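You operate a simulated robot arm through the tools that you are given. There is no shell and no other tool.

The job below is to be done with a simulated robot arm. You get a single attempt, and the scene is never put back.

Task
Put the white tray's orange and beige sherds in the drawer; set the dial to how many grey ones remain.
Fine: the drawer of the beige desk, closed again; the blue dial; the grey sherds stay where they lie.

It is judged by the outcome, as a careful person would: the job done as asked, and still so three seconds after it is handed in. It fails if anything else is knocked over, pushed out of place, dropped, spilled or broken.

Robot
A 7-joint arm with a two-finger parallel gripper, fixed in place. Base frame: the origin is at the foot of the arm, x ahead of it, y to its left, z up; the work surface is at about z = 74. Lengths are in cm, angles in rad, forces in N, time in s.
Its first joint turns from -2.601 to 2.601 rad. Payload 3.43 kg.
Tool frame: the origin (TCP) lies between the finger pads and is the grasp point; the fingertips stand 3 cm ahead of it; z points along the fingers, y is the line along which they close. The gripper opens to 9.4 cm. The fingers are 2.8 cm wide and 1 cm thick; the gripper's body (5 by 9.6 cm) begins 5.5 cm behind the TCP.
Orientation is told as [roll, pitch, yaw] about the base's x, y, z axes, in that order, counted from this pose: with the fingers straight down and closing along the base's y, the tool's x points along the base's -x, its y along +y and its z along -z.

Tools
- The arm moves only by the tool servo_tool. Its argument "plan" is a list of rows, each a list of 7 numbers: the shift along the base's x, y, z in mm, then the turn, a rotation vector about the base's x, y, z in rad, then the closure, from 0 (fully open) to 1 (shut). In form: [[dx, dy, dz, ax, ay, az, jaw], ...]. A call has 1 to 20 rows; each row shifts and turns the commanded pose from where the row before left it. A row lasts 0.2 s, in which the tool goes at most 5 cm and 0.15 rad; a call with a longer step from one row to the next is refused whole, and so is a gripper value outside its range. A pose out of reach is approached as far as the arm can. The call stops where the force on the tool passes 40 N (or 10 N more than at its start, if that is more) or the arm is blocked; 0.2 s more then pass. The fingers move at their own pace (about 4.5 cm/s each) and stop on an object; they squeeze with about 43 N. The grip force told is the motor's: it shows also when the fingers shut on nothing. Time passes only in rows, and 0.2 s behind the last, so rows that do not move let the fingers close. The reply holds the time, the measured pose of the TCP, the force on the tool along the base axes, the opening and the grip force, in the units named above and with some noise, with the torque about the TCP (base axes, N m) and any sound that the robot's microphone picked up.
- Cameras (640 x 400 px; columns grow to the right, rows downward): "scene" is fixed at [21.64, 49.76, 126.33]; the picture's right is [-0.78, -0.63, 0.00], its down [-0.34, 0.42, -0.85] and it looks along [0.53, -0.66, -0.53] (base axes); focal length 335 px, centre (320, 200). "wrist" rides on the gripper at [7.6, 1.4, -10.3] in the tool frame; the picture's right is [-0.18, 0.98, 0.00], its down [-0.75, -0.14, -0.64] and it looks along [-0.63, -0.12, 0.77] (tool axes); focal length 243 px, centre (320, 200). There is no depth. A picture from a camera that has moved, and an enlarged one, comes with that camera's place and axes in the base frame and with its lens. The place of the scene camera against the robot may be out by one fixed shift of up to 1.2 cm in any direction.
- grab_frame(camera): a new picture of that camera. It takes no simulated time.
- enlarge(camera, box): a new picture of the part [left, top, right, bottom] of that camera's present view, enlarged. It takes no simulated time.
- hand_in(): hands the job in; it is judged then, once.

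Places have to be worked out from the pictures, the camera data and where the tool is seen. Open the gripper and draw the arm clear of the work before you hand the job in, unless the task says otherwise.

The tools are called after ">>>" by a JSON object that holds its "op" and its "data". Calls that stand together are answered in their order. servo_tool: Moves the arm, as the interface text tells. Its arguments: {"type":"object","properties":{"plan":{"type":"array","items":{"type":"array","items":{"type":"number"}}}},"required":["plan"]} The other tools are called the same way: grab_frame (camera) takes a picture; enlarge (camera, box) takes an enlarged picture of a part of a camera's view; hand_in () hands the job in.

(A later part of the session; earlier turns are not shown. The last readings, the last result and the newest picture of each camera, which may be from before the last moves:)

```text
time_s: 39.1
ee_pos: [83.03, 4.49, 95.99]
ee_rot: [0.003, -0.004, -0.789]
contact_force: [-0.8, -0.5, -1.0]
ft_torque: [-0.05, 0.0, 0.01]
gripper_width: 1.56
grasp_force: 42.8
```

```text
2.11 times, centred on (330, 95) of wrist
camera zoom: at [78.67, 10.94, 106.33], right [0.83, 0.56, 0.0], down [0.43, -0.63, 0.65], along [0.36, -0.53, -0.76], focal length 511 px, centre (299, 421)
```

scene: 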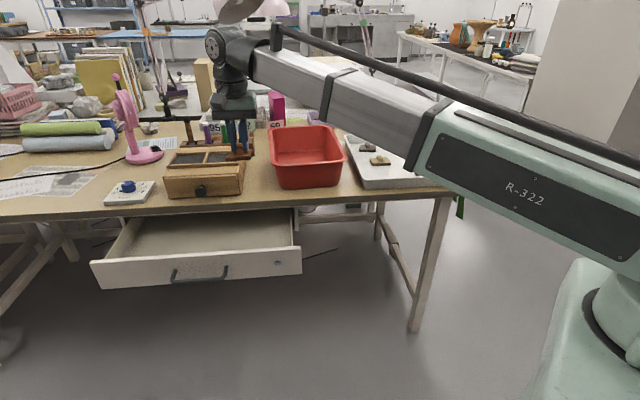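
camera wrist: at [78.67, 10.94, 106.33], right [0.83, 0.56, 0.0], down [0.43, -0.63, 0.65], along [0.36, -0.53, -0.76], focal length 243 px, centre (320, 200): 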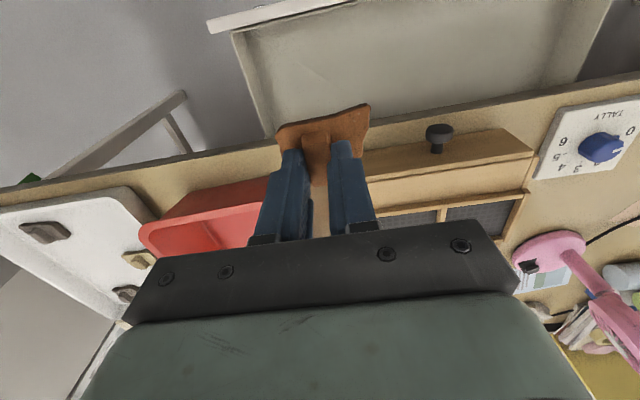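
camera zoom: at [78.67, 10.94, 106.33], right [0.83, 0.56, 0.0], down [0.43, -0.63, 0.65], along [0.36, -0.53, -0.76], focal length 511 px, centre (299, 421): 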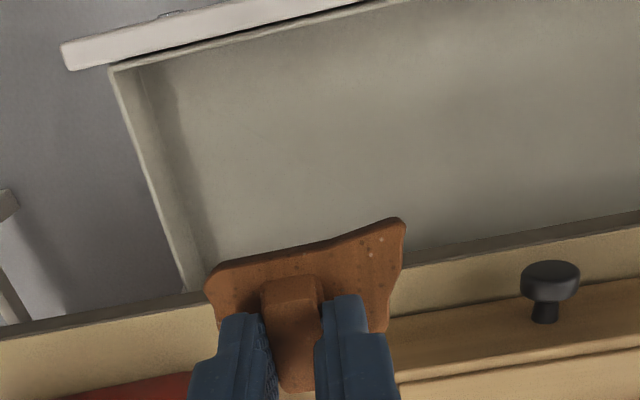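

The drawer interior spans x−y ≈ 69.8 to 88.8 and starts at u≈51 (side wall). I shift 4 cm along the drawer to (85.8, 7.3) and descend to TCP z≈70, then check.

>>> {"op": "servo_tool", "data": {"plan": [[14, 14, 0, 0, 0, 0, 1], [14, 14, 0, 0, 0, 0, 1], [0, 0, -30, 0, 0, 0, 1], [0, 0, -40, 0, 0, 0, 1], [0, 0, -40, 0, 0, 0, 1], [0, 0, -40, 0, 0, 0, 1], [0, 0, -40, 0, 0, 0, 1], [0, 0, -40, 0, 0, 0, 1], [0, 0, -30, 0, 0, 0, 1], [0, 0, 0, 0, 0, 0, 1]]}}

>>> {"op": "grab_frame", "data": {"camera": "wrist"}}

>>> {"op": "grab_frame", "data": {"camera": "scene"}}

```text
time_s: 41.3
ee_pos: [85.73, 7.19, 70.12]
ee_rot: [0.001, -0.005, -0.79]
contact_force: [0.0, 0.2, -0.8]
ft_torque: [0.05, -0.01, 0.0]
gripper_width: 1.59
grasp_force: 43.0
```

```text
taken
camera wrist: at [81.36, 13.72, 80.45], right [0.83, 0.56, 0.0], down [0.43, -0.63, 0.65], along [0.36, -0.53, -0.76], focal length 243 px, centre (320, 200)
```

wrist: 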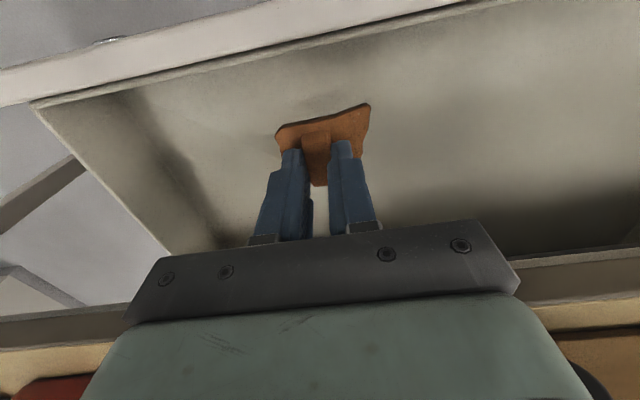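

```text
taken
```

scene: 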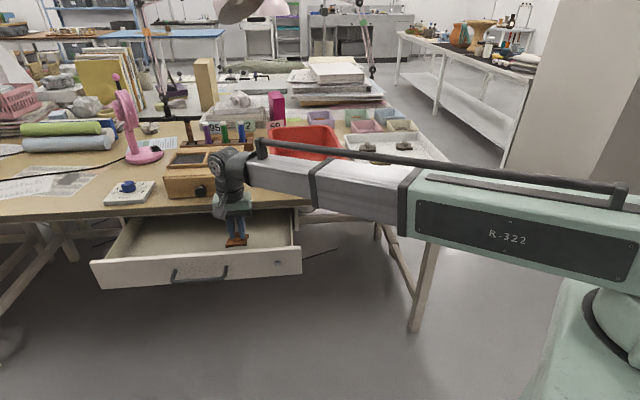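

Sherd is inside the drawer opening with clearance all around. I lower 4 cm more and check for contact.

>>> {"op": "servo_tool", "data": {"plan": [[0, 0, -10, 0, 0, 0, 1], [0, 0, -10, 0, 0, 0, 1], [0, 0, -8, 0, 0, 0, 1], [0, 0, -6, 0, 0, 0, 1], [0, 0, -4, 0, 0, 0, 1], [0, 0, 0, 0, 0, 0, 1]]}}

>>> {"op": "enlarge", "data": {"camera": "wrist", "box": [180, 60, 460, 220]}}

>>> {"op": "enlarge", "data": {"camera": "scene", "box": [180, 180, 300, 270]}}

```text
time_s: 42.7
ee_pos: [85.77, 7.22, 66.38]
ee_rot: [0.003, -0.006, -0.789]
contact_force: [0.4, -0.3, 0.1]
ft_torque: [0.0, -0.01, 0.01]
gripper_width: 1.59
grasp_force: 42.9
```

```text
2.29 times, centred on (320, 140) of wrist
camera zoom: at [81.44, 13.78, 76.64], right [0.83, 0.56, 0.0], down [0.43, -0.63, 0.65], along [0.36, -0.53, -0.76], focal length 555 px, centre (320, 337)
```

zoom: 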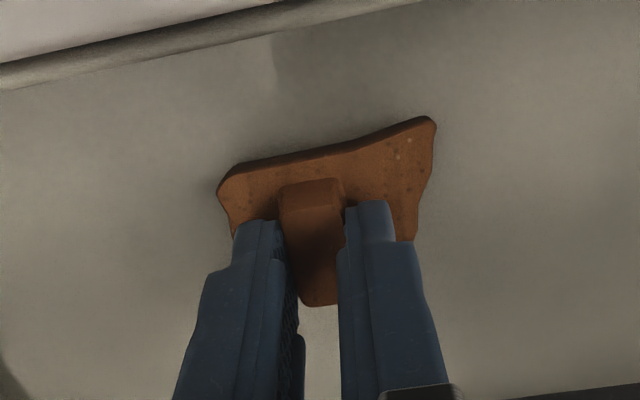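

```text
4.44 times, centred on (240, 225) of scene
camera zoom: at [21.64, 49.76, 126.33], right [-0.78, -0.63, 0.0], down [-0.34, 0.42, -0.85], along [0.53, -0.66, -0.53], focal length 1487 px, centre (676, 89)
```

zoom: 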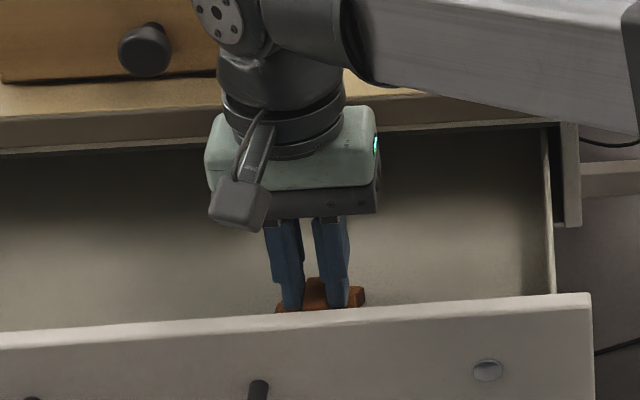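

No contact yet. The hand clears the wooden cabinet's knob. I lower in small steps, watching the force.

>>> {"op": "servo_tool", "data": {"plan": [[0, 0, -3, 0, 0, 0, 1], [0, 0, -3, 0, 0, 0, 1], [0, 0, -2, 0, 0, 0, 1], [0, 0, -2, 0, 0, 0, 1], [0, 0, 0, 0, 0, 0, 1]]}}

```text
time_s: 44.1
ee_pos: [85.85, 7.2, 65.6]
ee_rot: [0.003, -0.008, -0.789]
contact_force: [-0.4, -0.7, 14.9]
ft_torque: [0.03, -0.11, 0.02]
gripper_width: 1.56
grasp_force: 43.0
stopped in row 5: the force on the tool passed its limit at 41 N (the readings are from after the stop); the commanded pose is now the measured one
```

Contact with the drawer floor at TCP z≈65.6. I open the jaws, then lift straight up.

>>> {"op": "servo_tool", "data": {"plan": [[0, 0, 1, 0, 0, 0, 0.9], [0, 0, 0, 0, 0, 0, 0.6], [0, 0, 0, 0, 0, 0, 0.6], [0, 0, 0, 0, 0, 0, 0.6], [0, 0, 5, 0, 0, 0, 0.6], [0, 0, 10, 0, 0, 0, 0.6], [0, 0, 20, 0, 0, 0, 0.6], [0, 0, 30, 0, 0, 0, 0.6], [0, 0, 40, 0, 0, 0, 0.6], [0, 0, 40, 0, 0, 0, 0.6], [0, 0, 40, 0, 0, 0, 0.6], [0, 0, 40, 0, 0, 0, 0.6], [0, 0, 40, 0, 0, 0, 0.6], [0, 0, 40, 0, 0, 0, 0.6], [0, 0, 0, 0, 0, 0, 0.6]]}}

>>> {"op": "grab_frame", "data": {"camera": "wrist"}}

>>> {"op": "grab_frame", "data": {"camera": "scene"}}

```text
time_s: 47.3
ee_pos: [85.78, 7.34, 95.87]
ee_rot: [0.003, -0.005, -0.788]
contact_force: [-0.4, 0.0, 0.1]
ft_torque: [-0.03, -0.02, -0.01]
gripper_width: 3.76
grasp_force: 0.1
```

```text
taken
camera wrist: at [81.34, 13.82, 106.23], right [0.83, 0.56, 0.0], down [0.43, -0.63, 0.65], along [0.37, -0.53, -0.76], focal length 243 px, centre (320, 200)
```

wrist: 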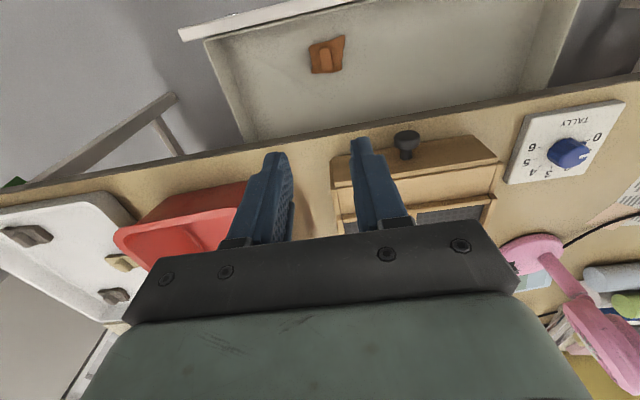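

```text
taken
```

scene: 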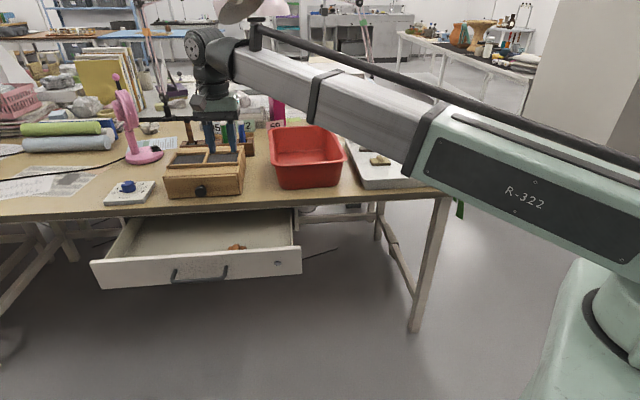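

The orange sherd lies flat in the drawer. Now I go above the beige sherd at about (71, -43.8), staying high over the red bin.

>>> {"op": "servo_tool", "data": {"plan": [[-11.4, -39.3, 0, 0, 0, 0, 0.5], [-11.4, -39.3, 0, 0, 0, 0, 0.5], [-11.4, -39.3, 0, 0, 0, 0, 0.5], [-11.4, -39.3, 0, 0, 0, 0, 0.5], [-11.4, -39.3, 0, 0, 0, 0, 0.5], [-11.4, -39.3, 0, 0, 0, 0, 0.5], [-11.4, -39.3, 0, 0, 0, 0, 0.5], [-11.4, -39.3, 0, 0, 0, 0, 0.5], [-11.4, -39.3, 0, 0, 0, 0, 0.5], [-11.4, -39.3, 0, 0, 0, 0, 0.5], [-11.4, -39.3, 0, 0, 0, 0, 0.5], [-11.4, -39.3, -10, 0, 0, 0, 0.5], [-11.4, -39.3, -20, 0, 0, 0, 0.5], [0, 0, -30, 0, 0, 0, 0.5], [0, 0, 0, 0, 0, 0, 0.5]]}}

>>> {"op": "grab_frame", "data": {"camera": "wrist"}}

>>> {"op": "enlarge", "data": {"camera": "wrist", "box": [265, 60, 375, 160]}}

```text
time_s: 50.5
ee_pos: [71.0, -43.75, 90.05]
ee_rot: [0.004, -0.008, -0.788]
contact_force: [0.3, -0.9, 0.2]
ft_torque: [0.0, 0.02, 0.0]
gripper_width: 4.7
grasp_force: 0.1
```

```text
taken
camera wrist: at [66.63, -37.23, 100.32], right [0.83, 0.56, 0.0], down [0.43, -0.63, 0.65], along [0.37, -0.53, -0.76], focal length 243 px, centre (320, 200)
```

wrist: 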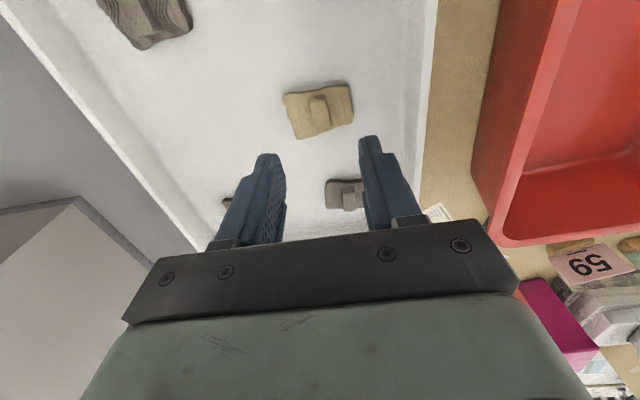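

```text
4.00 times, centred on (320, 110) of wrist
camera zoom: at [66.63, -37.23, 100.32], right [0.83, 0.56, 0.0], down [0.43, -0.63, 0.65], along [0.37, -0.53, -0.76], focal length 970 px, centre (320, 560)
```

zoom: 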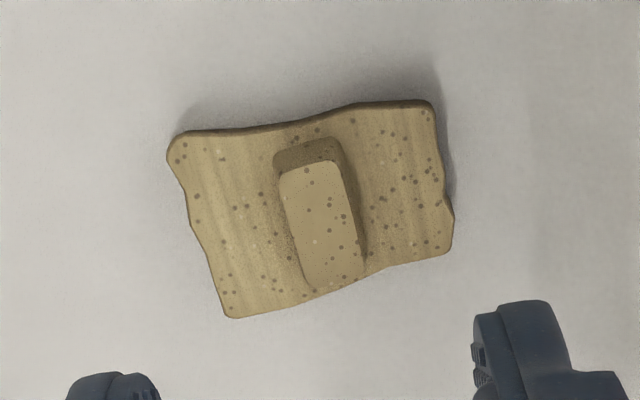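

The beige block is well aligned with the jaws (axis within 1°), about 0.9 cm ahead of the TCP. I shift forward and descend to just above it, then check.

>>> {"op": "servo_tool", "data": {"plan": [[5.1, -7.4, -10, 0, 0, 0.01, 0.5], [0, 0, -25, 0, 0, 0, 0.5], [0, 0, -25, 0, 0, 0, 0.5], [0, 0, -20, 0, 0, 0, 0.5], [0, 0, -15, 0, 0, 0, 0.55], [0, 0, 0, 0, 0, 0, 0.55], [0, 0, 0, 0, 0, 0, 0.55]]}}

>>> {"op": "enlarge", "data": {"camera": "wrist", "box": [240, 90, 400, 210]}}

```text
time_s: 52.1
ee_pos: [71.75, -44.51, 80.36]
ee_rot: [0.003, -0.008, -0.778]
contact_force: [0.0, -0.6, 0.1]
ft_torque: [-0.01, 0.02, 0.02]
gripper_width: 4.23
grasp_force: 0.0
```

```text
3.33 times, centred on (320, 150) of wrist
camera zoom: at [67.2, -37.97, 90.66], right [0.82, 0.57, 0.0], down [0.43, -0.63, 0.65], along [0.37, -0.53, -0.76], focal length 809 px, centre (320, 367)
```

zoom: 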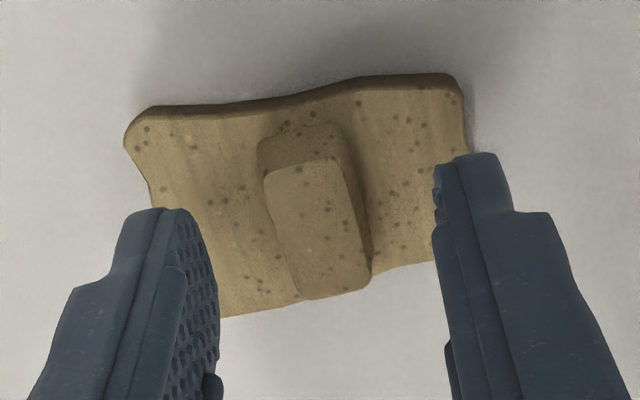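

Block is centred between the fingers. I descend another 12 mm and close.

>>> {"op": "servo_tool", "data": {"plan": [[0, 0, -6, 0, 0, 0, 0.55], [0, 0, -6, 0, 0, 0, 0.55], [0, 0, 0, 0, 0, 0, 0.55], [0, 0, 0, 0, 0, 0, 0.75], [0, 0, 0, 0, 0, 0, 0.9], [0, 0, 0, 0, 0, 0, 1], [0, 0, 0, 0, 0, 0, 1], [0, 0, 0, 0, 0, 0, 1]]}}

>>> {"op": "enlarge", "data": {"camera": "wrist", "box": [240, 90, 400, 210]}}

```text
time_s: 53.9
ee_pos: [71.61, -44.55, 79.29]
ee_rot: [0.002, -0.005, -0.779]
contact_force: [-0.6, -0.5, 0.1]
ft_torque: [0.02, 0.01, -0.01]
gripper_width: 1.58
grasp_force: 42.7
```

```text
3.33 times, centred on (320, 150) of wrist
camera zoom: at [67.14, -38.05, 89.56], right [0.82, 0.57, 0.0], down [0.43, -0.63, 0.65], along [0.37, -0.53, -0.76], focal length 809 px, centre (320, 367)
```

zoom: 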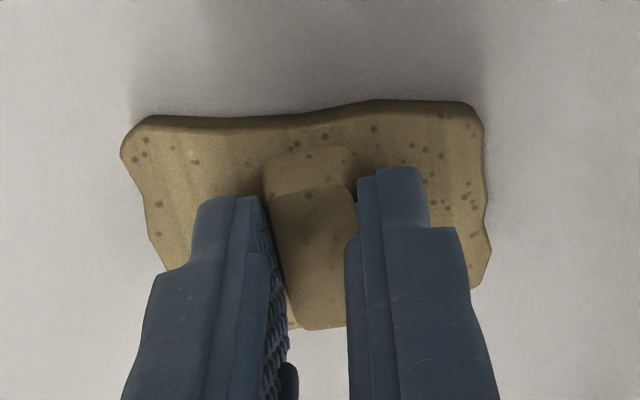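

Gripped at 1.58 cm. I lift it straight up, well clear of the grey sherds and tray rim.

>>> {"op": "servo_tool", "data": {"plan": [[0, 0, 5, 0, 0, 0, 1], [0, 0, 10, 0, 0, 0, 1], [0, 0, 15, 0, 0, 0, 1], [0, 0, 20, 0, 0, 0, 1], [0, 0, 30, 0, 0, 0, 1], [0, 0, 30, 0, 0, 0, 1], [0, 0, 30, 0, 0, 0, 1], [0, 0, 30, 0, 0, 0, 1], [0, 0, 0, 0, 0, 0, 1]]}}

>>> {"op": "grab_frame", "data": {"camera": "wrist"}}

>>> {"op": "grab_frame", "data": {"camera": "scene"}}

```text
time_s: 55.9
ee_pos: [71.69, -44.57, 96.58]
ee_rot: [0.003, -0.004, -0.778]
contact_force: [0.5, 0.8, -0.5]
ft_torque: [0.02, 0.02, 0.0]
gripper_width: 1.59
grasp_force: 43.0
```

```text
taken
camera wrist: at [67.24, -38.04, 106.85], right [0.82, 0.57, 0.0], down [0.43, -0.63, 0.65], along [0.37, -0.53, -0.76], focal length 243 px, centre (320, 200)
```

wrist: 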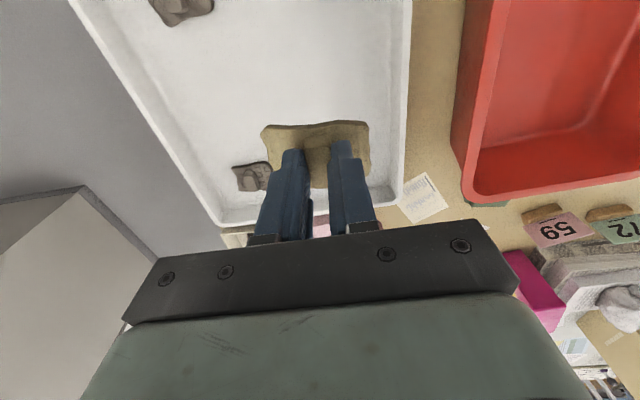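

```text
taken
```

scene: 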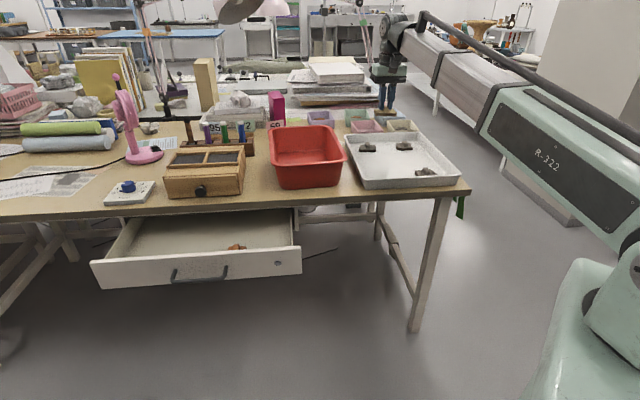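

The tray now holds exactly the three grey sherds. I carry the beige sherd to the drawer, next to the orange, at about (80.3, 1.8).

>>> {"op": "servo_tool", "data": {"plan": [[7.2, 36, 5, 0, 0, 0, 1], [7.2, 38.7, 5, 0, 0, 0, 1], [7.2, 38.7, 0, 0, 0, 0, 1], [7.2, 38.7, 0, 0, 0, 0, 1], [7.2, 38.7, 0, 0, 0, 0, 1], [7.2, 38.7, 0, 0, 0, 0, 1], [7.2, 38.7, 0, 0, 0, 0, 1], [7.2, 38.7, 0, 0, 0, 0, 1], [7.2, 38.7, 0, 0, 0, 0, 1], [7.2, 38.7, 0, 0, 0, 0, 1], [7.2, 38.7, 0, 0, 0, 0, 1], [7, 40, 0, 0, 0, -0.01, 1], [0, 0, 0, 0, 0, 0, 1]]}}

>>> {"op": "grab_frame", "data": {"camera": "wrist"}}

```text
time_s: 58.7
ee_pos: [79.91, 1.84, 97.34]
ee_rot: [0.003, -0.005, -0.789]
contact_force: [0.0, -0.1, -1.3]
ft_torque: [-0.03, -0.02, 0.04]
gripper_width: 1.59
grasp_force: 42.7
```

```text
taken
camera wrist: at [75.51, 8.32, 107.67], right [0.83, 0.56, 0.0], down [0.43, -0.63, 0.65], along [0.37, -0.53, -0.76], focal length 243 px, centre (320, 200)
```

wrist: 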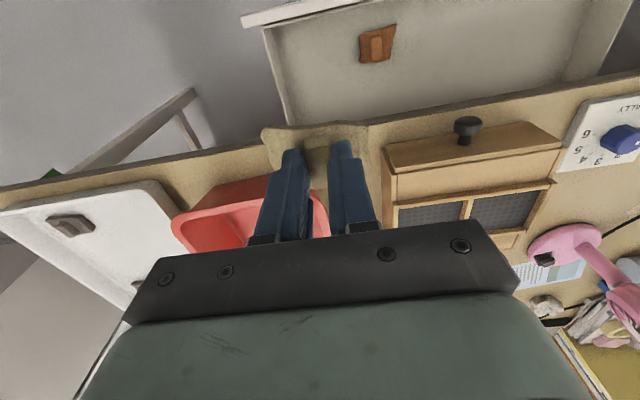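

Position is good: clear of the drawer's side wall and of the orange sherd. I descend to z≈67, then slowly.

>>> {"op": "servo_tool", "data": {"plan": [[2, -1, -30, 0, 0, 0, 1], [0, 0, -40, 0, 0, 0, 1], [0, 0, -40, 0, 0, 0, 1], [0, 0, -40, 0, 0, 0, 1], [0, 0, -40, 0, 0, 0, 1], [0, 0, -40, 0, 0, 0, 1], [0, 0, -35, 0, 0, 0, 1], [0, 0, -22, 0, 0, 0, 1], [0, 0, -12, 0, 0, 0, 1], [0, 0, 0, 0, 0, 0, 1]]}}

>>> {"op": "grab_frame", "data": {"camera": "wrist"}}

```text
time_s: 60.9
ee_pos: [80.44, 1.6, 67.3]
ee_rot: [0.005, -0.007, -0.788]
contact_force: [-0.4, -0.4, -0.2]
ft_torque: [-0.02, -0.02, 0.04]
gripper_width: 1.59
grasp_force: 42.8
```

```text
taken
camera wrist: at [76.01, 8.15, 77.7], right [0.83, 0.56, 0.0], down [0.43, -0.63, 0.65], along [0.37, -0.53, -0.76], focal length 243 px, centre (320, 200)
```

wrist: 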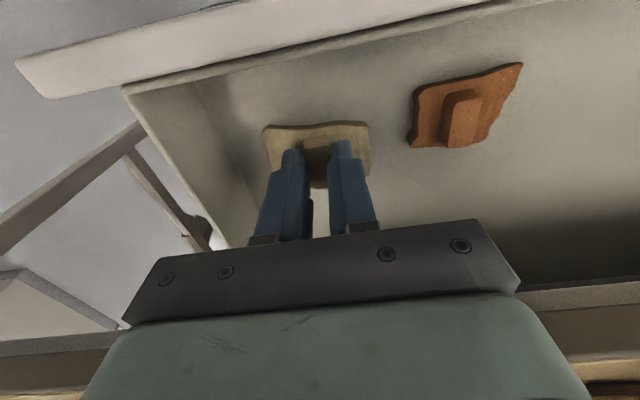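

The beige sherd is about 1.5 cm above the drawer floor, beside the orange. I lower in small steps until contact.

>>> {"op": "servo_tool", "data": {"plan": [[0, 0, -4, 0, 0, 0, 1], [0, 0, -4, 0, 0, 0, 1], [0, 0, -2, 0, 0, 0, 1], [0, 0, -1.5, 0, 0, 0, 1], [0, 0, -1.5, 0, 0, 0, 1], [0, 0, -1.5, 0, 0, 0, 1], [0, 0, -1.5, 0, 0, 0, 1], [0, 0, 0, 0, 0, 0, 1]]}}

```text
time_s: 62.7
ee_pos: [80.45, 1.72, 66.1]
ee_rot: [0.005, -0.006, -0.79]
contact_force: [0.7, 0.0, 20.2]
ft_torque: [-0.11, 0.03, -0.01]
gripper_width: 1.61
grasp_force: 42.9
```

Contact with the floor (20 N). I release and lift straight up.

>>> {"op": "servo_tool", "data": {"plan": [[0, 0, 1.5, 0, 0, 0, 0.95], [0, 0, 0, 0, 0, 0, 0.6], [0, 0, 0, 0, 0, 0, 0.6], [0, 0, 0, 0, 0, 0, 0.6], [0, 0, 5, 0, 0, 0, 0.6], [0, 0, 10, 0, 0, 0, 0.6], [0, 0, 20, 0, 0, 0, 0.6], [0, 0, 30, 0, 0, 0, 0.6], [0, 0, 40, 0, 0, 0, 0.6], [0, 0, 40, 0, 0, 0, 0.6], [0, 0, 40, 0, 0, 0, 0.6], [0, 0, 40, 0, 0, 0, 0.6], [0, 0, 40, 0, 0, 0, 0.6], [0, 0, 40, 0, 0, 0, 0.6], [0, 0, 0, 0, 0, 0, 0.6]]}}

>>> {"op": "grab_frame", "data": {"camera": "wrist"}}

>>> {"op": "grab_frame", "data": {"camera": "scene"}}

```text
time_s: 65.9
ee_pos: [80.29, 1.6, 96.38]
ee_rot: [0.002, -0.006, -0.789]
contact_force: [0.1, -0.6, 0.1]
ft_torque: [0.0, -0.01, -0.01]
gripper_width: 3.78
grasp_force: 0.0
```

```text
taken
camera wrist: at [75.86, 8.09, 106.74], right [0.83, 0.56, 0.0], down [0.43, -0.63, 0.65], along [0.37, -0.53, -0.76], focal length 243 px, centre (320, 200)
```

wrist: 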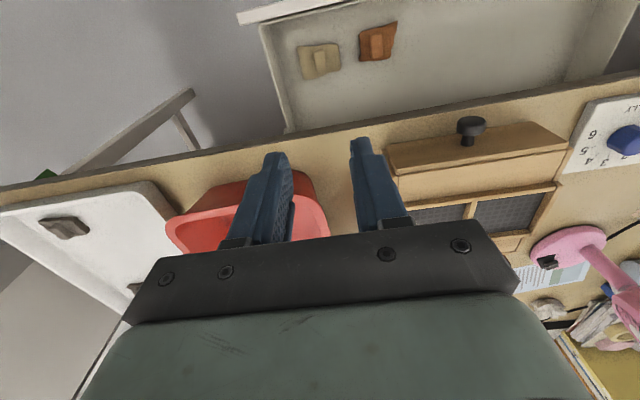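

```text
taken
```

scene: 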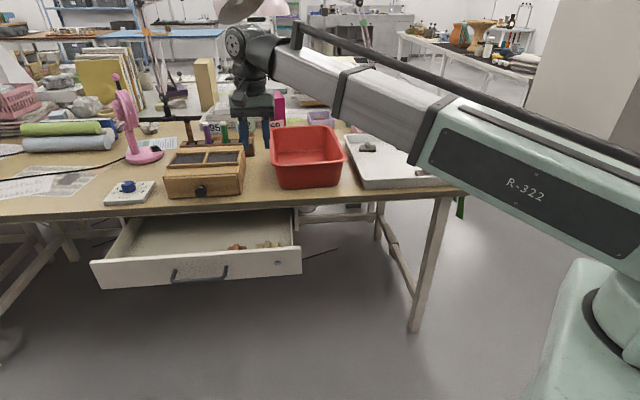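

Both sherds lie flat in the drawer. Now I swing back to the handle: yaw to +45° and move to the known point in front of it.

>>> {"op": "servo_tool", "data": {"plan": [[-2, 22, 4, 0, 0, 0.131, 0.62], [-2, 22, 4, 0, 0, 0.131, 0.62], [-2, 22, 4, 0, 0, 0.131, 0.62], [-2, 22, 4, 0, 0, 0.131, 0.62], [-2, 22, 4, 0, 0, 0.131, 0.62], [-2, 22, 4, 0, 0, 0.131, 0.62], [-2, 22, 4, 0, 0, 0.131, 0.62], [-2, 22, 4, 0, 0, 0.131, 0.62], [-2, 22, 4, 0, 0, 0.131, 0.62], [-2, 22, 4, 0, 0, 0.131, 0.62], [-1, 22, 4, 0, 0, 0.131, 0.62], [0, 25, 3, 0, 0, 0.133, 0.62], [0, 0, 0, 0, 0, 0, 0.62]]}}

>>> {"op": "grab_frame", "data": {"camera": "wrist"}}

```text
time_s: 68.7
ee_pos: [78.24, 28.37, 101.28]
ee_rot: [0.004, -0.005, 0.788]
contact_force: [-0.6, -0.1, -0.6]
ft_torque: [0.01, 0.01, 0.0]
gripper_width: 3.57
grasp_force: 0.0
```

```text
taken
camera wrist: at [71.93, 24.0, 111.56], right [-0.57, 0.82, 0.0], down [0.63, 0.43, 0.65], along [0.53, 0.37, -0.76], focal length 243 px, centre (320, 200)
```

wrist: 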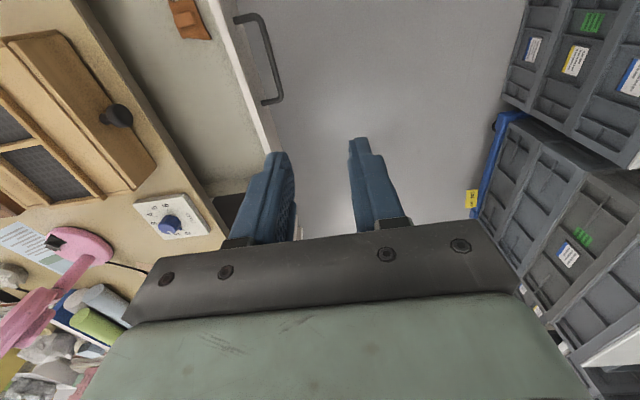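

The handle is where I left it. I tilt and descend to the pre-grasp point.

>>> {"op": "servo_tool", "data": {"plan": [[0, 0, -35, -0.083, -0.083, 0, 0.62], [0, 0, -35, -0.083, -0.083, 0, 0.62], [0, 0, -35, -0.083, -0.083, 0, 0.62], [0, 0, -35, -0.083, -0.083, 0, 0.62], [0, 0, -35, -0.083, -0.083, 0, 0.62], [0, 0, -35, -0.083, -0.083, 0, 0.62], [0, 0, -35, -0.083, -0.083, 0, 0.62], [0, 0, -35, -0.083, -0.083, 0, 0.62], [0, 0, -35, 0, 0, 0, 0.62], [0, 0, 0, 0, 0, 0, 0.62], [0, 0, 0, 0, 0, 0, 0.62]]}}

>>> {"op": "grab_frame", "data": {"camera": "wrist"}}

```text
time_s: 71.1
ee_pos: [78.27, 28.43, 69.77]
ee_rot: [-0.936, -0.002, 0.792]
contact_force: [-0.3, -0.1, -0.5]
ft_torque: [0.01, 0.0, -0.01]
gripper_width: 3.6
grasp_force: 0.0
```

```text
taken
camera wrist: at [66.42, 29.53, 74.68], right [-0.28, 0.54, -0.79], down [0.22, 0.84, 0.5], along [0.93, -0.03, -0.36], focal length 243 px, centre (320, 200)
```

wrist: 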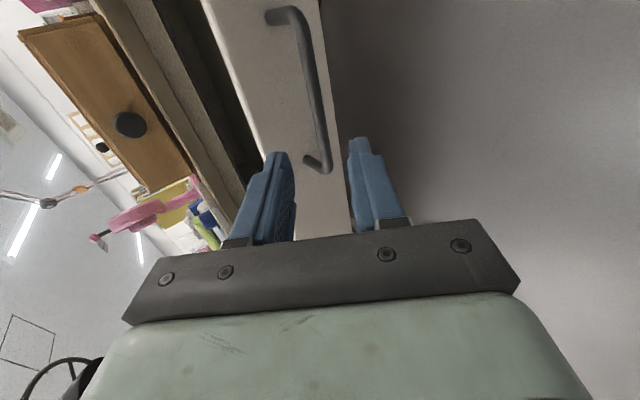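

The bar is between the fingers' path as before. I advance along the finger axis to the earlier grip pose and check.

>>> {"op": "servo_tool", "data": {"plan": [[10.4, -10.7, -10.7, 0, 0, 0, 0.62], [10.4, -10.7, -10.7, 0, 0, 0, 0.62], [10.4, -10.7, -10.7, 0, 0, 0, 0.62], [10.4, -10.7, -10.7, 0, 0, 0, 0.62], [10.2, -10.7, -10.7, 0, 0, 0, 0.62], [0, 0, 0, 0, 0, 0, 0.62]]}}

>>> {"op": "grab_frame", "data": {"camera": "wrist"}}

```text
time_s: 72.5
ee_pos: [83.46, 23.04, 64.32]
ee_rot: [-0.937, -0.003, 0.792]
contact_force: [0.1, -0.1, 0.2]
ft_torque: [0.02, -0.03, -0.02]
gripper_width: 3.6
grasp_force: 0.0
```

```text
taken
camera wrist: at [71.58, 24.05, 69.35], right [-0.28, 0.54, -0.79], down [0.22, 0.84, 0.5], along [0.93, -0.03, -0.36], focal length 243 px, centre (320, 200)
```

wrist: 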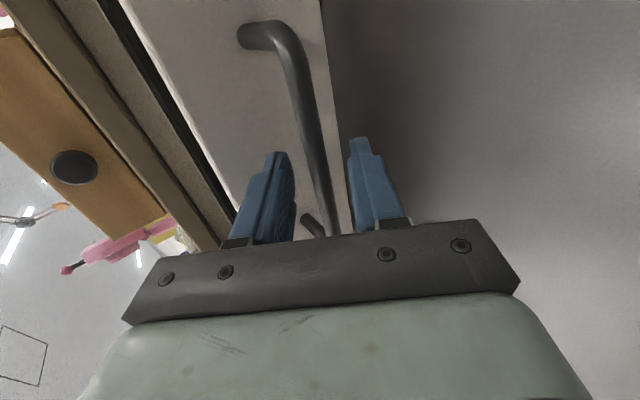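

Same pose as before. I close on the bar.

>>> {"op": "servo_tool", "data": {"plan": [[0, 0, 0, 0, 0, 0, 0.8], [0, 0, 0, 0, 0, 0, 1], [0, 0, 0, 0, 0, 0, 1], [0, 0, 0, 0, 0, 0, 1], [0, 0, 0, 0, 0, 0, 1]]}}

```text
time_s: 73.7
ee_pos: [83.43, 23.02, 64.28]
ee_rot: [-0.935, -0.002, 0.79]
contact_force: [-1.9, -0.5, -5.7]
ft_torque: [0.18, -0.12, 0.18]
gripper_width: 1.08
grasp_force: 44.4
```

Gripped with low side force. I push the drawer in smoothly along (0.707, -0.707).

>>> {"op": "servo_tool", "data": {"plan": [[1.5, -1.5, 0, 0, 0, 0, 1], [3, -3, 0, 0, 0, 0, 1], [4, -4, 0, 0, 0, 0, 1], [4.5, -4.5, 0, 0, 0, 0, 1], [4.5, -4.5, 0, 0, 0, 0, 1], [4.5, -4.5, 0, 0, 0, 0, 1], [4.5, -4.5, 0, 0, 0, 0, 1], [4.5, -4.5, 0, 0, 0, 0, 1], [4.5, -4.5, 0, 0, 0, 0, 1], [4.5, -4.5, 0, 0, 0, 0, 1], [4.5, -4.5, 0, 0, 0, 0, 1], [4.5, -4.5, 0, 0, 0, 0, 1], [4, -4, 0, 0, 0, 0, 1], [3, -3, 0, 0, 0, 0, 1], [1.5, -1.5, 0, 0, 0, 0, 1], [0, 0, 0, 0, 0, 0, 1]]}}

>>> {"op": "grab_frame", "data": {"camera": "scene"}}

```text
time_s: 77.1
ee_pos: [89.24, 17.11, 64.35]
ee_rot: [-0.938, -0.003, 0.791]
contact_force: [1.1, 1.6, 5.3]
ft_torque: [0.29, -0.33, 0.49]
gripper_width: 1.06
grasp_force: 44.3
```

```text
taken
```

scene: 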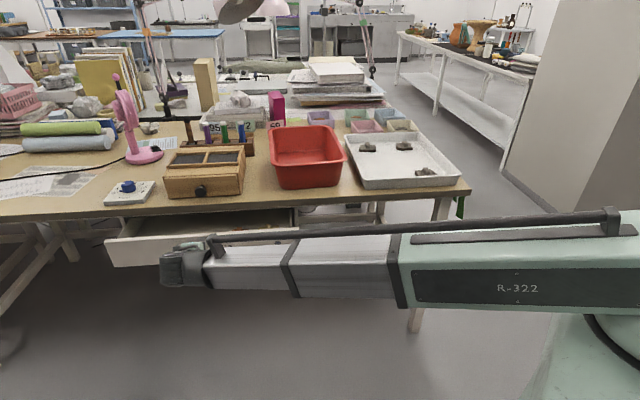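

Drawer slides in well with low force. I continue toward the closed position.

>>> {"op": "servo_tool", "data": {"plan": [[1.5, -1.5, 0, 0, 0, 0, 1], [3, -3, 0, 0, 0, 0, 1], [4, -4, 0, 0, 0, 0, 1], [4.5, -4.5, 0, 0, 0, 0, 1], [4.5, -4.5, 0, 0, 0, 0, 1], [4.5, -4.5, 0, 0, 0, 0, 1], [4.5, -4.5, 0, 0, 0, 0, 1], [4.5, -4.5, 0, 0, 0, 0, 1], [4.5, -4.5, 0, 0, 0, 0, 1], [4.5, -4.5, 0, 0, 0, 0, 1], [4.5, -4.5, 0, 0, 0, 0, 1], [4.5, -4.5, 0, 0, 0, 0, 1], [4, -4, 0, 0, 0, 0, 1], [4, -4, 0, 0, 0, 0, 1], [3, -3, 0, 0, 0, 0, 1], [2, -2, 0, 0, 0, 0, 1], [0, 0, 0, 0, 0, 0, 1]]}}

>>> {"op": "grab_frame", "data": {"camera": "wrist"}}

```text
time_s: 80.7
ee_pos: [95.37, 11.08, 64.37]
ee_rot: [-0.938, -0.004, 0.79]
contact_force: [0.1, -3.4, 11.4]
ft_torque: [-0.6, 0.46, -1.09]
gripper_width: 1.07
grasp_force: 44.2
```

```text
taken
camera wrist: at [83.58, 12.05, 69.31], right [-0.28, 0.54, -0.79], down [0.22, 0.84, 0.5], along [0.93, -0.03, -0.36], focal length 243 px, centre (320, 200)
```

wrist: 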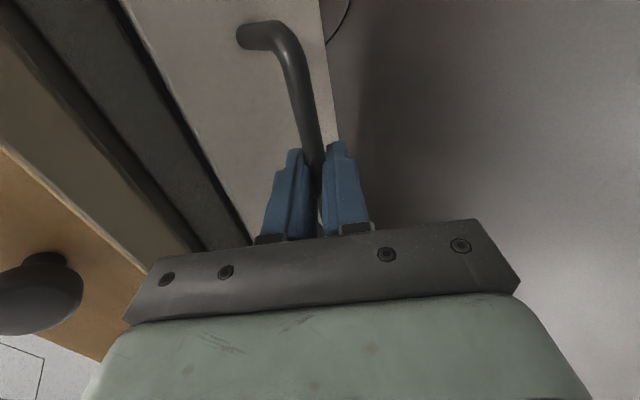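

About 0.7 cm remain to the original closed position. I push in small steps until it seats.

>>> {"op": "servo_tool", "data": {"plan": [[1.5, -1.5, 0, 0, 0, 0, 1], [1.5, -1.5, 0, 0, 0, 0, 1], [1, -1, 0, 0, 0, 0, 1], [1, -1, 0, 0, 0, 0, 1], [1, -1, 0, 0, 0, 0, 1], [1, -1, 0, 0, 0, 0, 1], [1, -1, 0, 0, 0, 0, 1], [1, -1, 0, 0, 0, 0, 1], [1, -1, 0, 0, 0, 0, 1], [1, -1, 0, 0, 0, 0, 1]]}}

>>> {"op": "grab_frame", "data": {"camera": "wrist"}}

```text
time_s: 82.6
ee_pos: [96.0, 10.47, 64.26]
ee_rot: [-0.932, -0.003, 0.789]
contact_force: [-5.6, 4.2, 5.1]
ft_torque: [-0.01, -0.06, 0.01]
gripper_width: 1.01
grasp_force: 44.6
stopped in row 9: the force on the tool passed its limit at 42 N (the readings are from after the stop); the commanded pose is now the measured one
```

```text
taken
camera wrist: at [84.23, 11.4, 69.35], right [-0.28, 0.54, -0.79], down [0.22, 0.84, 0.5], along [0.93, -0.03, -0.36], focal length 243 px, centre (320, 200)
```

wrist: 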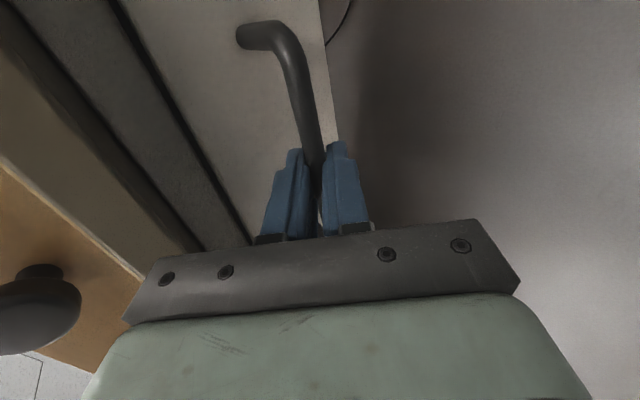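

The drawer stopped hard at the original closed pose (same view as at the first grip). I release gently and back off.

>>> {"op": "servo_tool", "data": {"plan": [[0, 0, 0, 0, 0, 0, 0.8], [0, 0, 0, 0, 0, 0, 0.62], [0, 0, 0, 0, 0, 0, 0.62], [0, 0, 0, 0, 0, 0, 0.62], [0, 0, 0, 0, 0, 0, 0.62]]}}

>>> {"op": "grab_frame", "data": {"camera": "wrist"}}

```text
time_s: 83.8
ee_pos: [96.13, 10.35, 64.2]
ee_rot: [-0.931, -0.003, 0.788]
contact_force: [0.2, 0.1, -0.5]
ft_torque: [0.03, 0.0, 0.0]
gripper_width: 3.57
grasp_force: 0.2
```

```text
taken
camera wrist: at [84.3, 11.36, 69.27], right [-0.28, 0.54, -0.79], down [0.22, 0.84, 0.5], along [0.93, -0.03, -0.36], focal length 243 px, centre (320, 200)
```

wrist: 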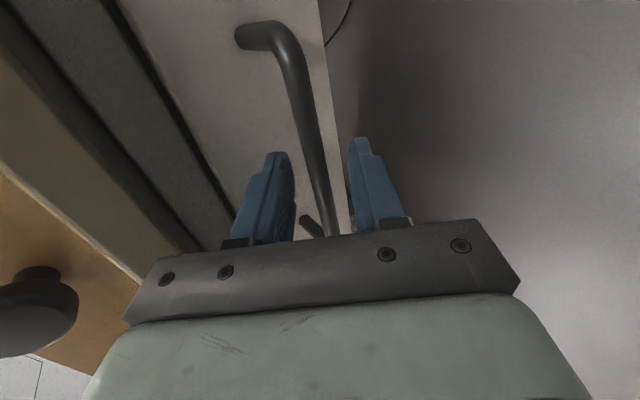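

Free of the bar. I retreat along the finger axis, then rise and untilt.

>>> {"op": "servo_tool", "data": {"plan": [[-9.5, 9.4, 10, 0, 0, 0, 0.62], [-9.5, 9.4, 10, 0, 0, 0, 0.62], [-9.5, 9.4, 10, 0, 0, 0, 0.62], [-9.5, 9.4, 10, 0, 0, 0, 0.62], [-9.5, 9.4, 10, 0, 0, 0, 0.62], [-9.5, 9.4, 10, 0, 0, 0, 0.62], [-10, 10, 30, 0, 0, 0, 0.62], [-10, 10, 35, 0.082, 0.082, 0, 0.5], [-10, 10, 35, 0.082, 0.082, 0, 0.5], [0, 0, 35, 0.082, 0.082, 0, 0.5], [0, 0, 35, 0.082, 0.082, 0, 0.5], [0, 0, 35, 0.082, 0.082, 0, 0.5], [0, 0, 35, 0.082, 0.082, 0, 0.5], [0, 0, 30, 0.082, 0.082, 0, 0.5], [0, 0, 20, 0.082, 0.082, 0, 0.5], [0, 0, 0, 0, 0, 0, 0.5]]}}

>>> {"op": "grab_frame", "data": {"camera": "wrist"}}

>>> {"op": "grab_frame", "data": {"camera": "scene"}}

```text
time_s: 87.2
ee_pos: [87.55, 18.79, 99.23]
ee_rot: [-0.004, -0.007, 0.787]
contact_force: [0.0, 0.0, -0.9]
ft_torque: [0.01, -0.01, -0.02]
gripper_width: 4.7
grasp_force: 0.1
```

```text
taken
camera wrist: at [81.02, 14.44, 109.42], right [-0.57, 0.82, 0.0], down [0.63, 0.43, 0.65], along [0.53, 0.36, -0.76], focal length 243 px, centre (320, 200)
```

wrist: 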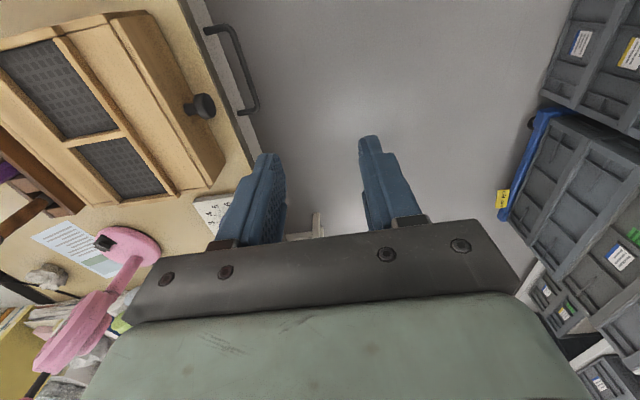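

```text
taken
```

scene: 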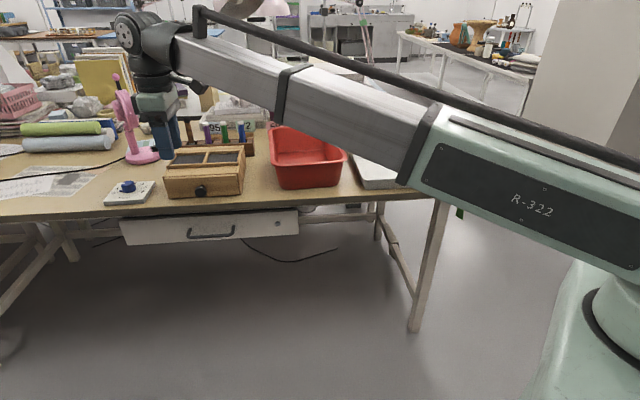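

The drawer is fully closed as at the start. The dial's knob triangulates to about (118.7, 19.3), r≈120, so the tool must be tilted outward to reach it. Ticks are spaced ~35° with "3" pointing straight to the back of the desk. First I test in free air whether the tool can be yawed round so its camera ends up on top when tilted.

>>> {"op": "servo_tool", "data": {"plan": [[-5, -5, 5, 0, 0, 0.13, 0.5], [-5, -5, 5, 0, 0, 0.13, 0.5], [-5, -5, 5, 0, 0, 0.13, 0.5], [-5, -5, 5, 0, 0, 0.13, 0.5], [0, 0, 5, 0, 0, 0.13, 0.5], [0, 0, 5, 0, 0, 0.13, 0.5], [0, 0, 5, 0, 0, 0.13, 0.5], [0, 0, 5, 0, 0, 0.13, 0.5], [0, 0, 0, 0, 0, 0.13, 0.5], [0, 0, 0, 0, 0, 0.13, 0.5], [0, 0, 0, 0, 0, 0.13, 0.5], [0, 0, 0, 0, 0, 0.13, 0.5], [0, 0, 0, 0, 0, 0.13, 0.5], [0, 0, 0, 0, 0, 0.13, 0.5], [0, 0, 0, 0, 0, 0.13, 0.5], [0, 0, 0, 0, 0, 0, 0.5]]}}

>>> {"op": "grab_frame", "data": {"camera": "wrist"}}

>>> {"op": "grab_frame", "data": {"camera": "scene"}}

```text
time_s: 90.6
ee_pos: [85.34, 16.93, 103.3]
ee_rot: [-0.005, -0.005, 2.739]
contact_force: [-0.3, 0.0, 0.1]
ft_torque: [-0.04, 0.01, 0.02]
gripper_width: 4.7
grasp_force: 0.1
```

```text
taken
camera wrist: at [91.86, 12.63, 113.53], right [-0.56, -0.83, 0.0], down [-0.64, 0.42, 0.65], along [-0.54, 0.36, -0.76], focal length 243 px, centre (320, 200)
```

wrist: 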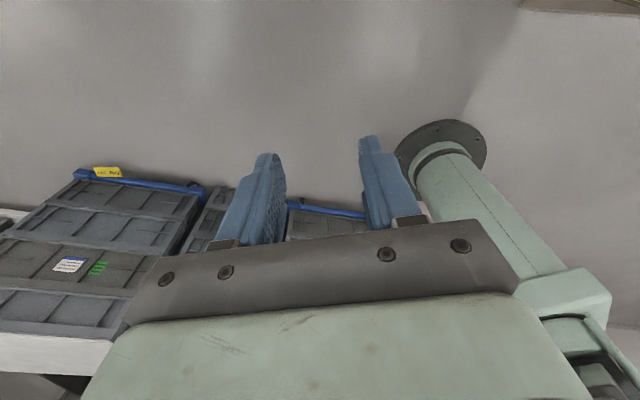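

```text
taken
```

scene: 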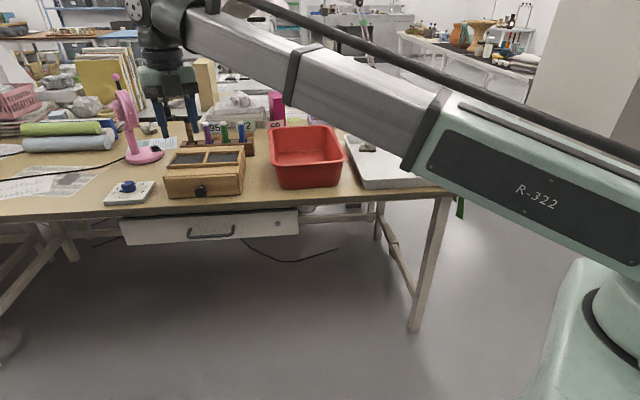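

The yaw is reachable. Now I tilt the tool outward (about 50°) around the proper horizontal axis, while extending a bit toward the dial at a safe height.

>>> {"op": "servo_tool", "data": {"plan": [[15, 2, 0, -0.049, -0.115, 0, 0.5], [15, 2, 0, -0.049, -0.115, 0, 0.5], [15, 2, 0, -0.049, -0.115, 0, 0.5], [15, 2, 0, -0.049, -0.115, 0, 0.5], [15, 2, 0, -0.049, -0.115, 0, 0.5], [15, 2, 0, -0.049, -0.115, 0, 0.5], [15, 2, 0, -0.049, -0.115, 0, 0.5], [0, 0, 0, 0, 0, 0, 0.5]]}}

>>> {"op": "grab_frame", "data": {"camera": "wrist"}}

>>> {"op": "grab_frame", "data": {"camera": "scene"}}

```text
time_s: 92.4
ee_pos: [95.99, 18.49, 103.49]
ee_rot: [-0.007, 0.87, 2.735]
contact_force: [-0.3, -0.1, 0.1]
ft_torque: [-0.01, -0.02, -0.02]
gripper_width: 4.68
grasp_force: 0.0
```

```text
taken
camera wrist: at [92.74, 18.3, 115.84], right [-0.49, -0.86, -0.15], down [-0.84, 0.51, -0.16], along [0.21, 0.04, -0.98], focal length 243 px, centre (320, 200)
```

wrist: 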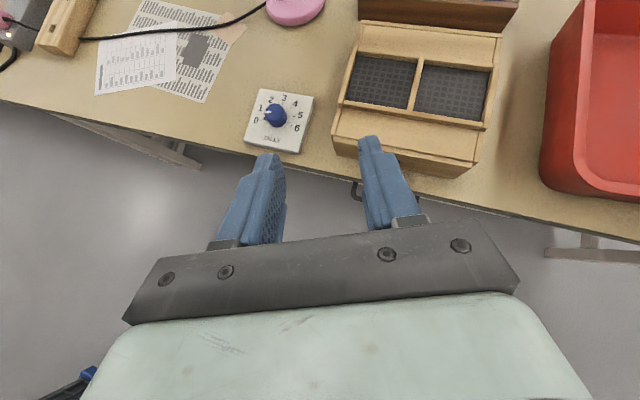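

```text
taken
```

scene: 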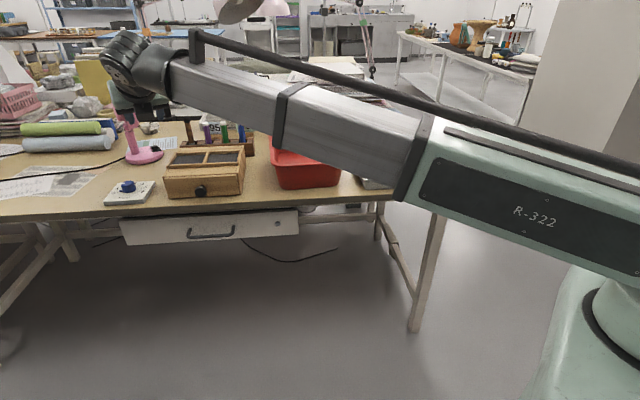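

An excellent top view of the dial. I zoom in on it.

>>> {"op": "enlarge", "data": {"camera": "wrist", "box": [235, 80, 325, 160]}}

```text
5.00 times, centred on (280, 120) of wrist
camera zoom: at [92.74, 18.3, 115.84], right [-0.49, -0.86, -0.15], down [-0.84, 0.51, -0.16], along [0.21, 0.04, -0.98], focal length 1213 px, centre (520, 600)
```

zoom: 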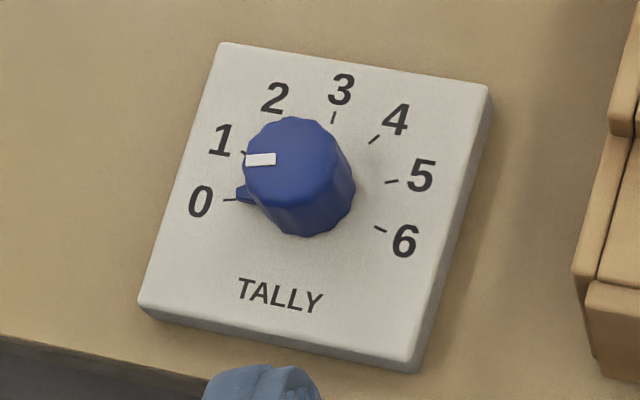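

The pointer fin is at "0" (slightly past). Dial centre ≈ (118.8, 19.0), knob ≈ 3.4 cm wide, top at z≈78. I check the wooden cabinet's extent for clearance before going near.

>>> {"op": "enlarge", "data": {"camera": "wrist", "box": [230, 10, 510, 190]}}

```text
2.22 times, centred on (370, 100) of wrist
camera zoom: at [92.74, 18.3, 115.84], right [-0.49, -0.86, -0.15], down [-0.84, 0.51, -0.16], along [0.21, 0.04, -0.98], focal length 539 px, centre (209, 422)
```

zoom: 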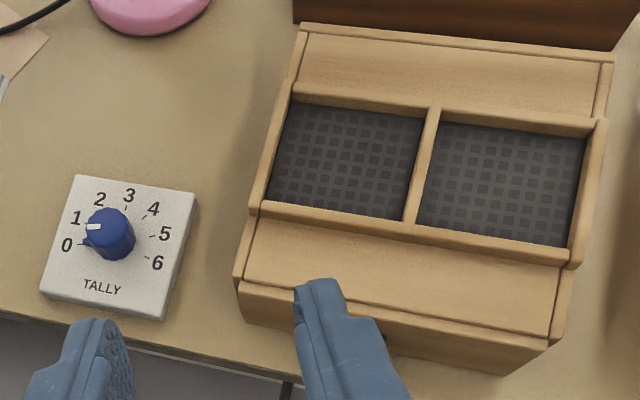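

Cabinet's near side is at u≈85, front at n≈66.5, top z≈82; the dial is 12 cm further, so there's room. I test in free air whether I can swing the tilted tool's heading from -23° to about +20°.

>>> {"op": "servo_tool", "data": {"plan": [[0, 0, 0, 0, 0, 0.1, 0.5], [0, 0, 0, 0, 0, 0.1, 0.5], [0, 0, 0, 0, 0, 0.1, 0.5], [0, 0, 0, 0, 0, 0.1, 0.5], [0, 0, 0, 0, 0, 0.1, 0.5], [0, 0, 0, 0, 0, 0.1, 0.5], [0, 0, 0, 0, 0, 0.1, 0.5], [0, 0, 0, 0, 0, 0.05, 0.5], [0, 0, 0, 0, 0, 0, 0.5]]}}

>>> {"op": "grab_frame", "data": {"camera": "wrist"}}

>>> {"op": "grab_frame", "data": {"camera": "scene"}}

```text
time_s: 94.4
ee_pos: [95.57, 19.72, 103.09]
ee_rot: [-0.01, 0.874, -3.021]
contact_force: [0.3, -0.6, -0.3]
ft_torque: [-0.04, -0.01, 0.0]
gripper_width: 4.72
grasp_force: 0.1
out of reach, approached as far as the arm can: row 6, 7, 8
```

```text
taken
camera wrist: at [92.91, 17.94, 115.57], right [0.01, -0.99, -0.15], down [-0.99, 0.02, -0.16], along [0.16, 0.15, -0.98], focal length 243 px, centre (320, 200)
```

wrist: 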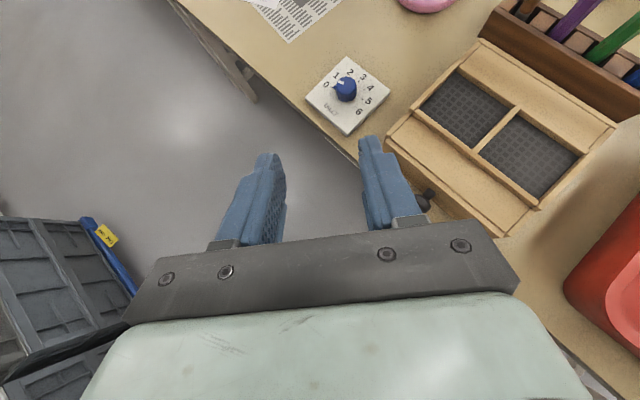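

```text
taken
```

scene: 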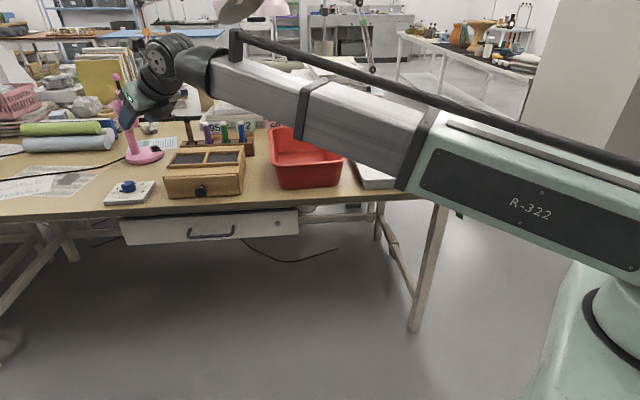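

The heading limit here is about δ=+7° (joint limit), so I'll turn the dial in several strokes, each from about +3° to about -30°. I back off from the limit a little and see where the commanded pose is.

>>> {"op": "servo_tool", "data": {"plan": [[0, 0, 0, 0, 0, -0.1, 0.45], [0, 0, 0, 0, 0, -0.1, 0.45], [0, 0, 0, 0, 0, 0, 0.45]]}}

```text
time_s: 95.2
ee_pos: [95.72, 19.76, 103.07]
ee_rot: [-0.008, 0.87, 3.084]
contact_force: [0.5, 0.1, 0.1]
ft_torque: [0.0, 0.01, 0.0]
gripper_width: 5.18
grasp_force: 0.1
```

Heading is now -3.3°. I extend toward the dial to a pre-grasp point 10 cm before the knob along the finger axis, testing reach.

>>> {"op": "servo_tool", "data": {"plan": [[23.8, -0.5, -29.5, 0, 0, 0, 0.45], [23.8, -0.5, -29.5, 0, 0, 0, 0.45], [23.8, -0.5, -29.5, 0, 0, 0, 0.45], [23.8, -0.5, -29.5, 0, 0, 0, 0.45], [23.8, -0.5, -29.5, 0, 0, 0, 0.45], [23.8, -0.5, -29.5, 0, 0, 0, 0.45], [0, 0, 0, 0, 0, 0, 0.45]]}}

>>> {"op": "grab_frame", "data": {"camera": "wrist"}}

>>> {"op": "grab_frame", "data": {"camera": "scene"}}

```text
time_s: 96.8
ee_pos: [109.83, 19.62, 85.39]
ee_rot: [-0.009, 0.87, 3.086]
contact_force: [-0.5, 0.2, 0.0]
ft_torque: [0.01, 0.02, -0.02]
gripper_width: 5.18
grasp_force: 0.1
```

```text
taken
camera wrist: at [106.84, 18.26, 97.84], right [-0.17, -0.97, -0.15], down [-0.97, 0.19, -0.16], along [0.18, 0.11, -0.98], focal length 243 px, centre (320, 200)
```

wrist: 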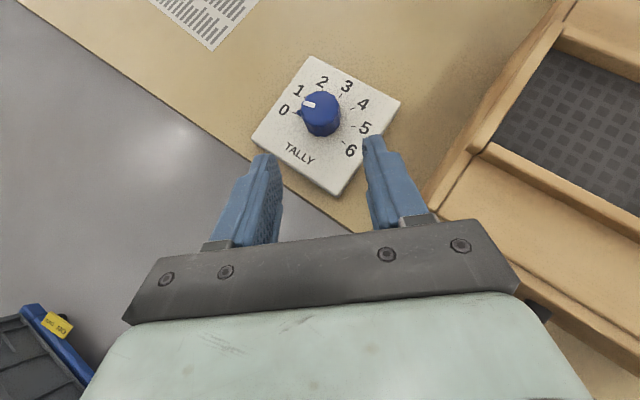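

```text
taken
```

scene: 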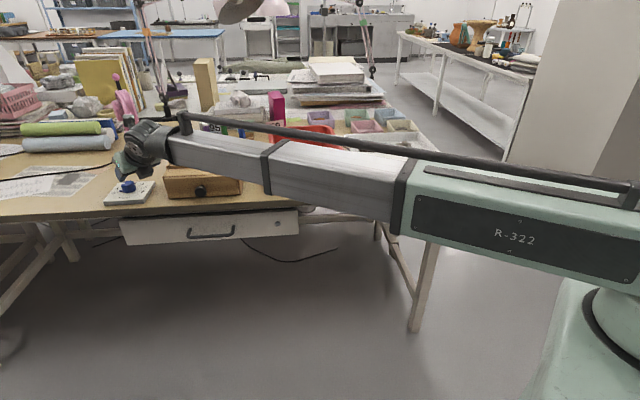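

Reach is fine. Zooming on the dial to centre the knob between the fingers.

>>> {"op": "enlarge", "data": {"camera": "wrist", "box": [240, 50, 420, 200]}}

```text
2.67 times, centred on (330, 125) of wrist
camera zoom: at [106.84, 18.26, 97.84], right [-0.17, -0.97, -0.15], down [-0.97, 0.19, -0.16], along [0.18, 0.11, -0.98], focal length 647 px, centre (293, 400)
```

zoom: 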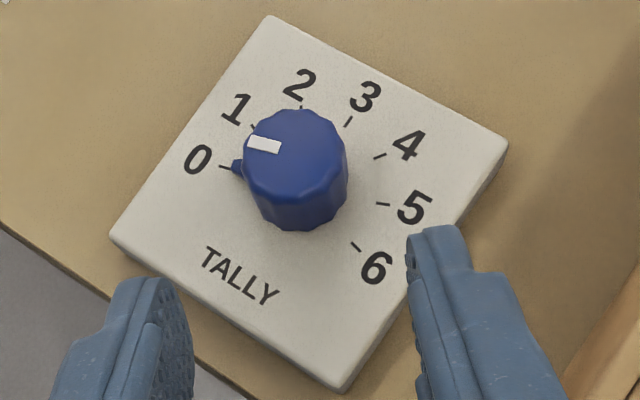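

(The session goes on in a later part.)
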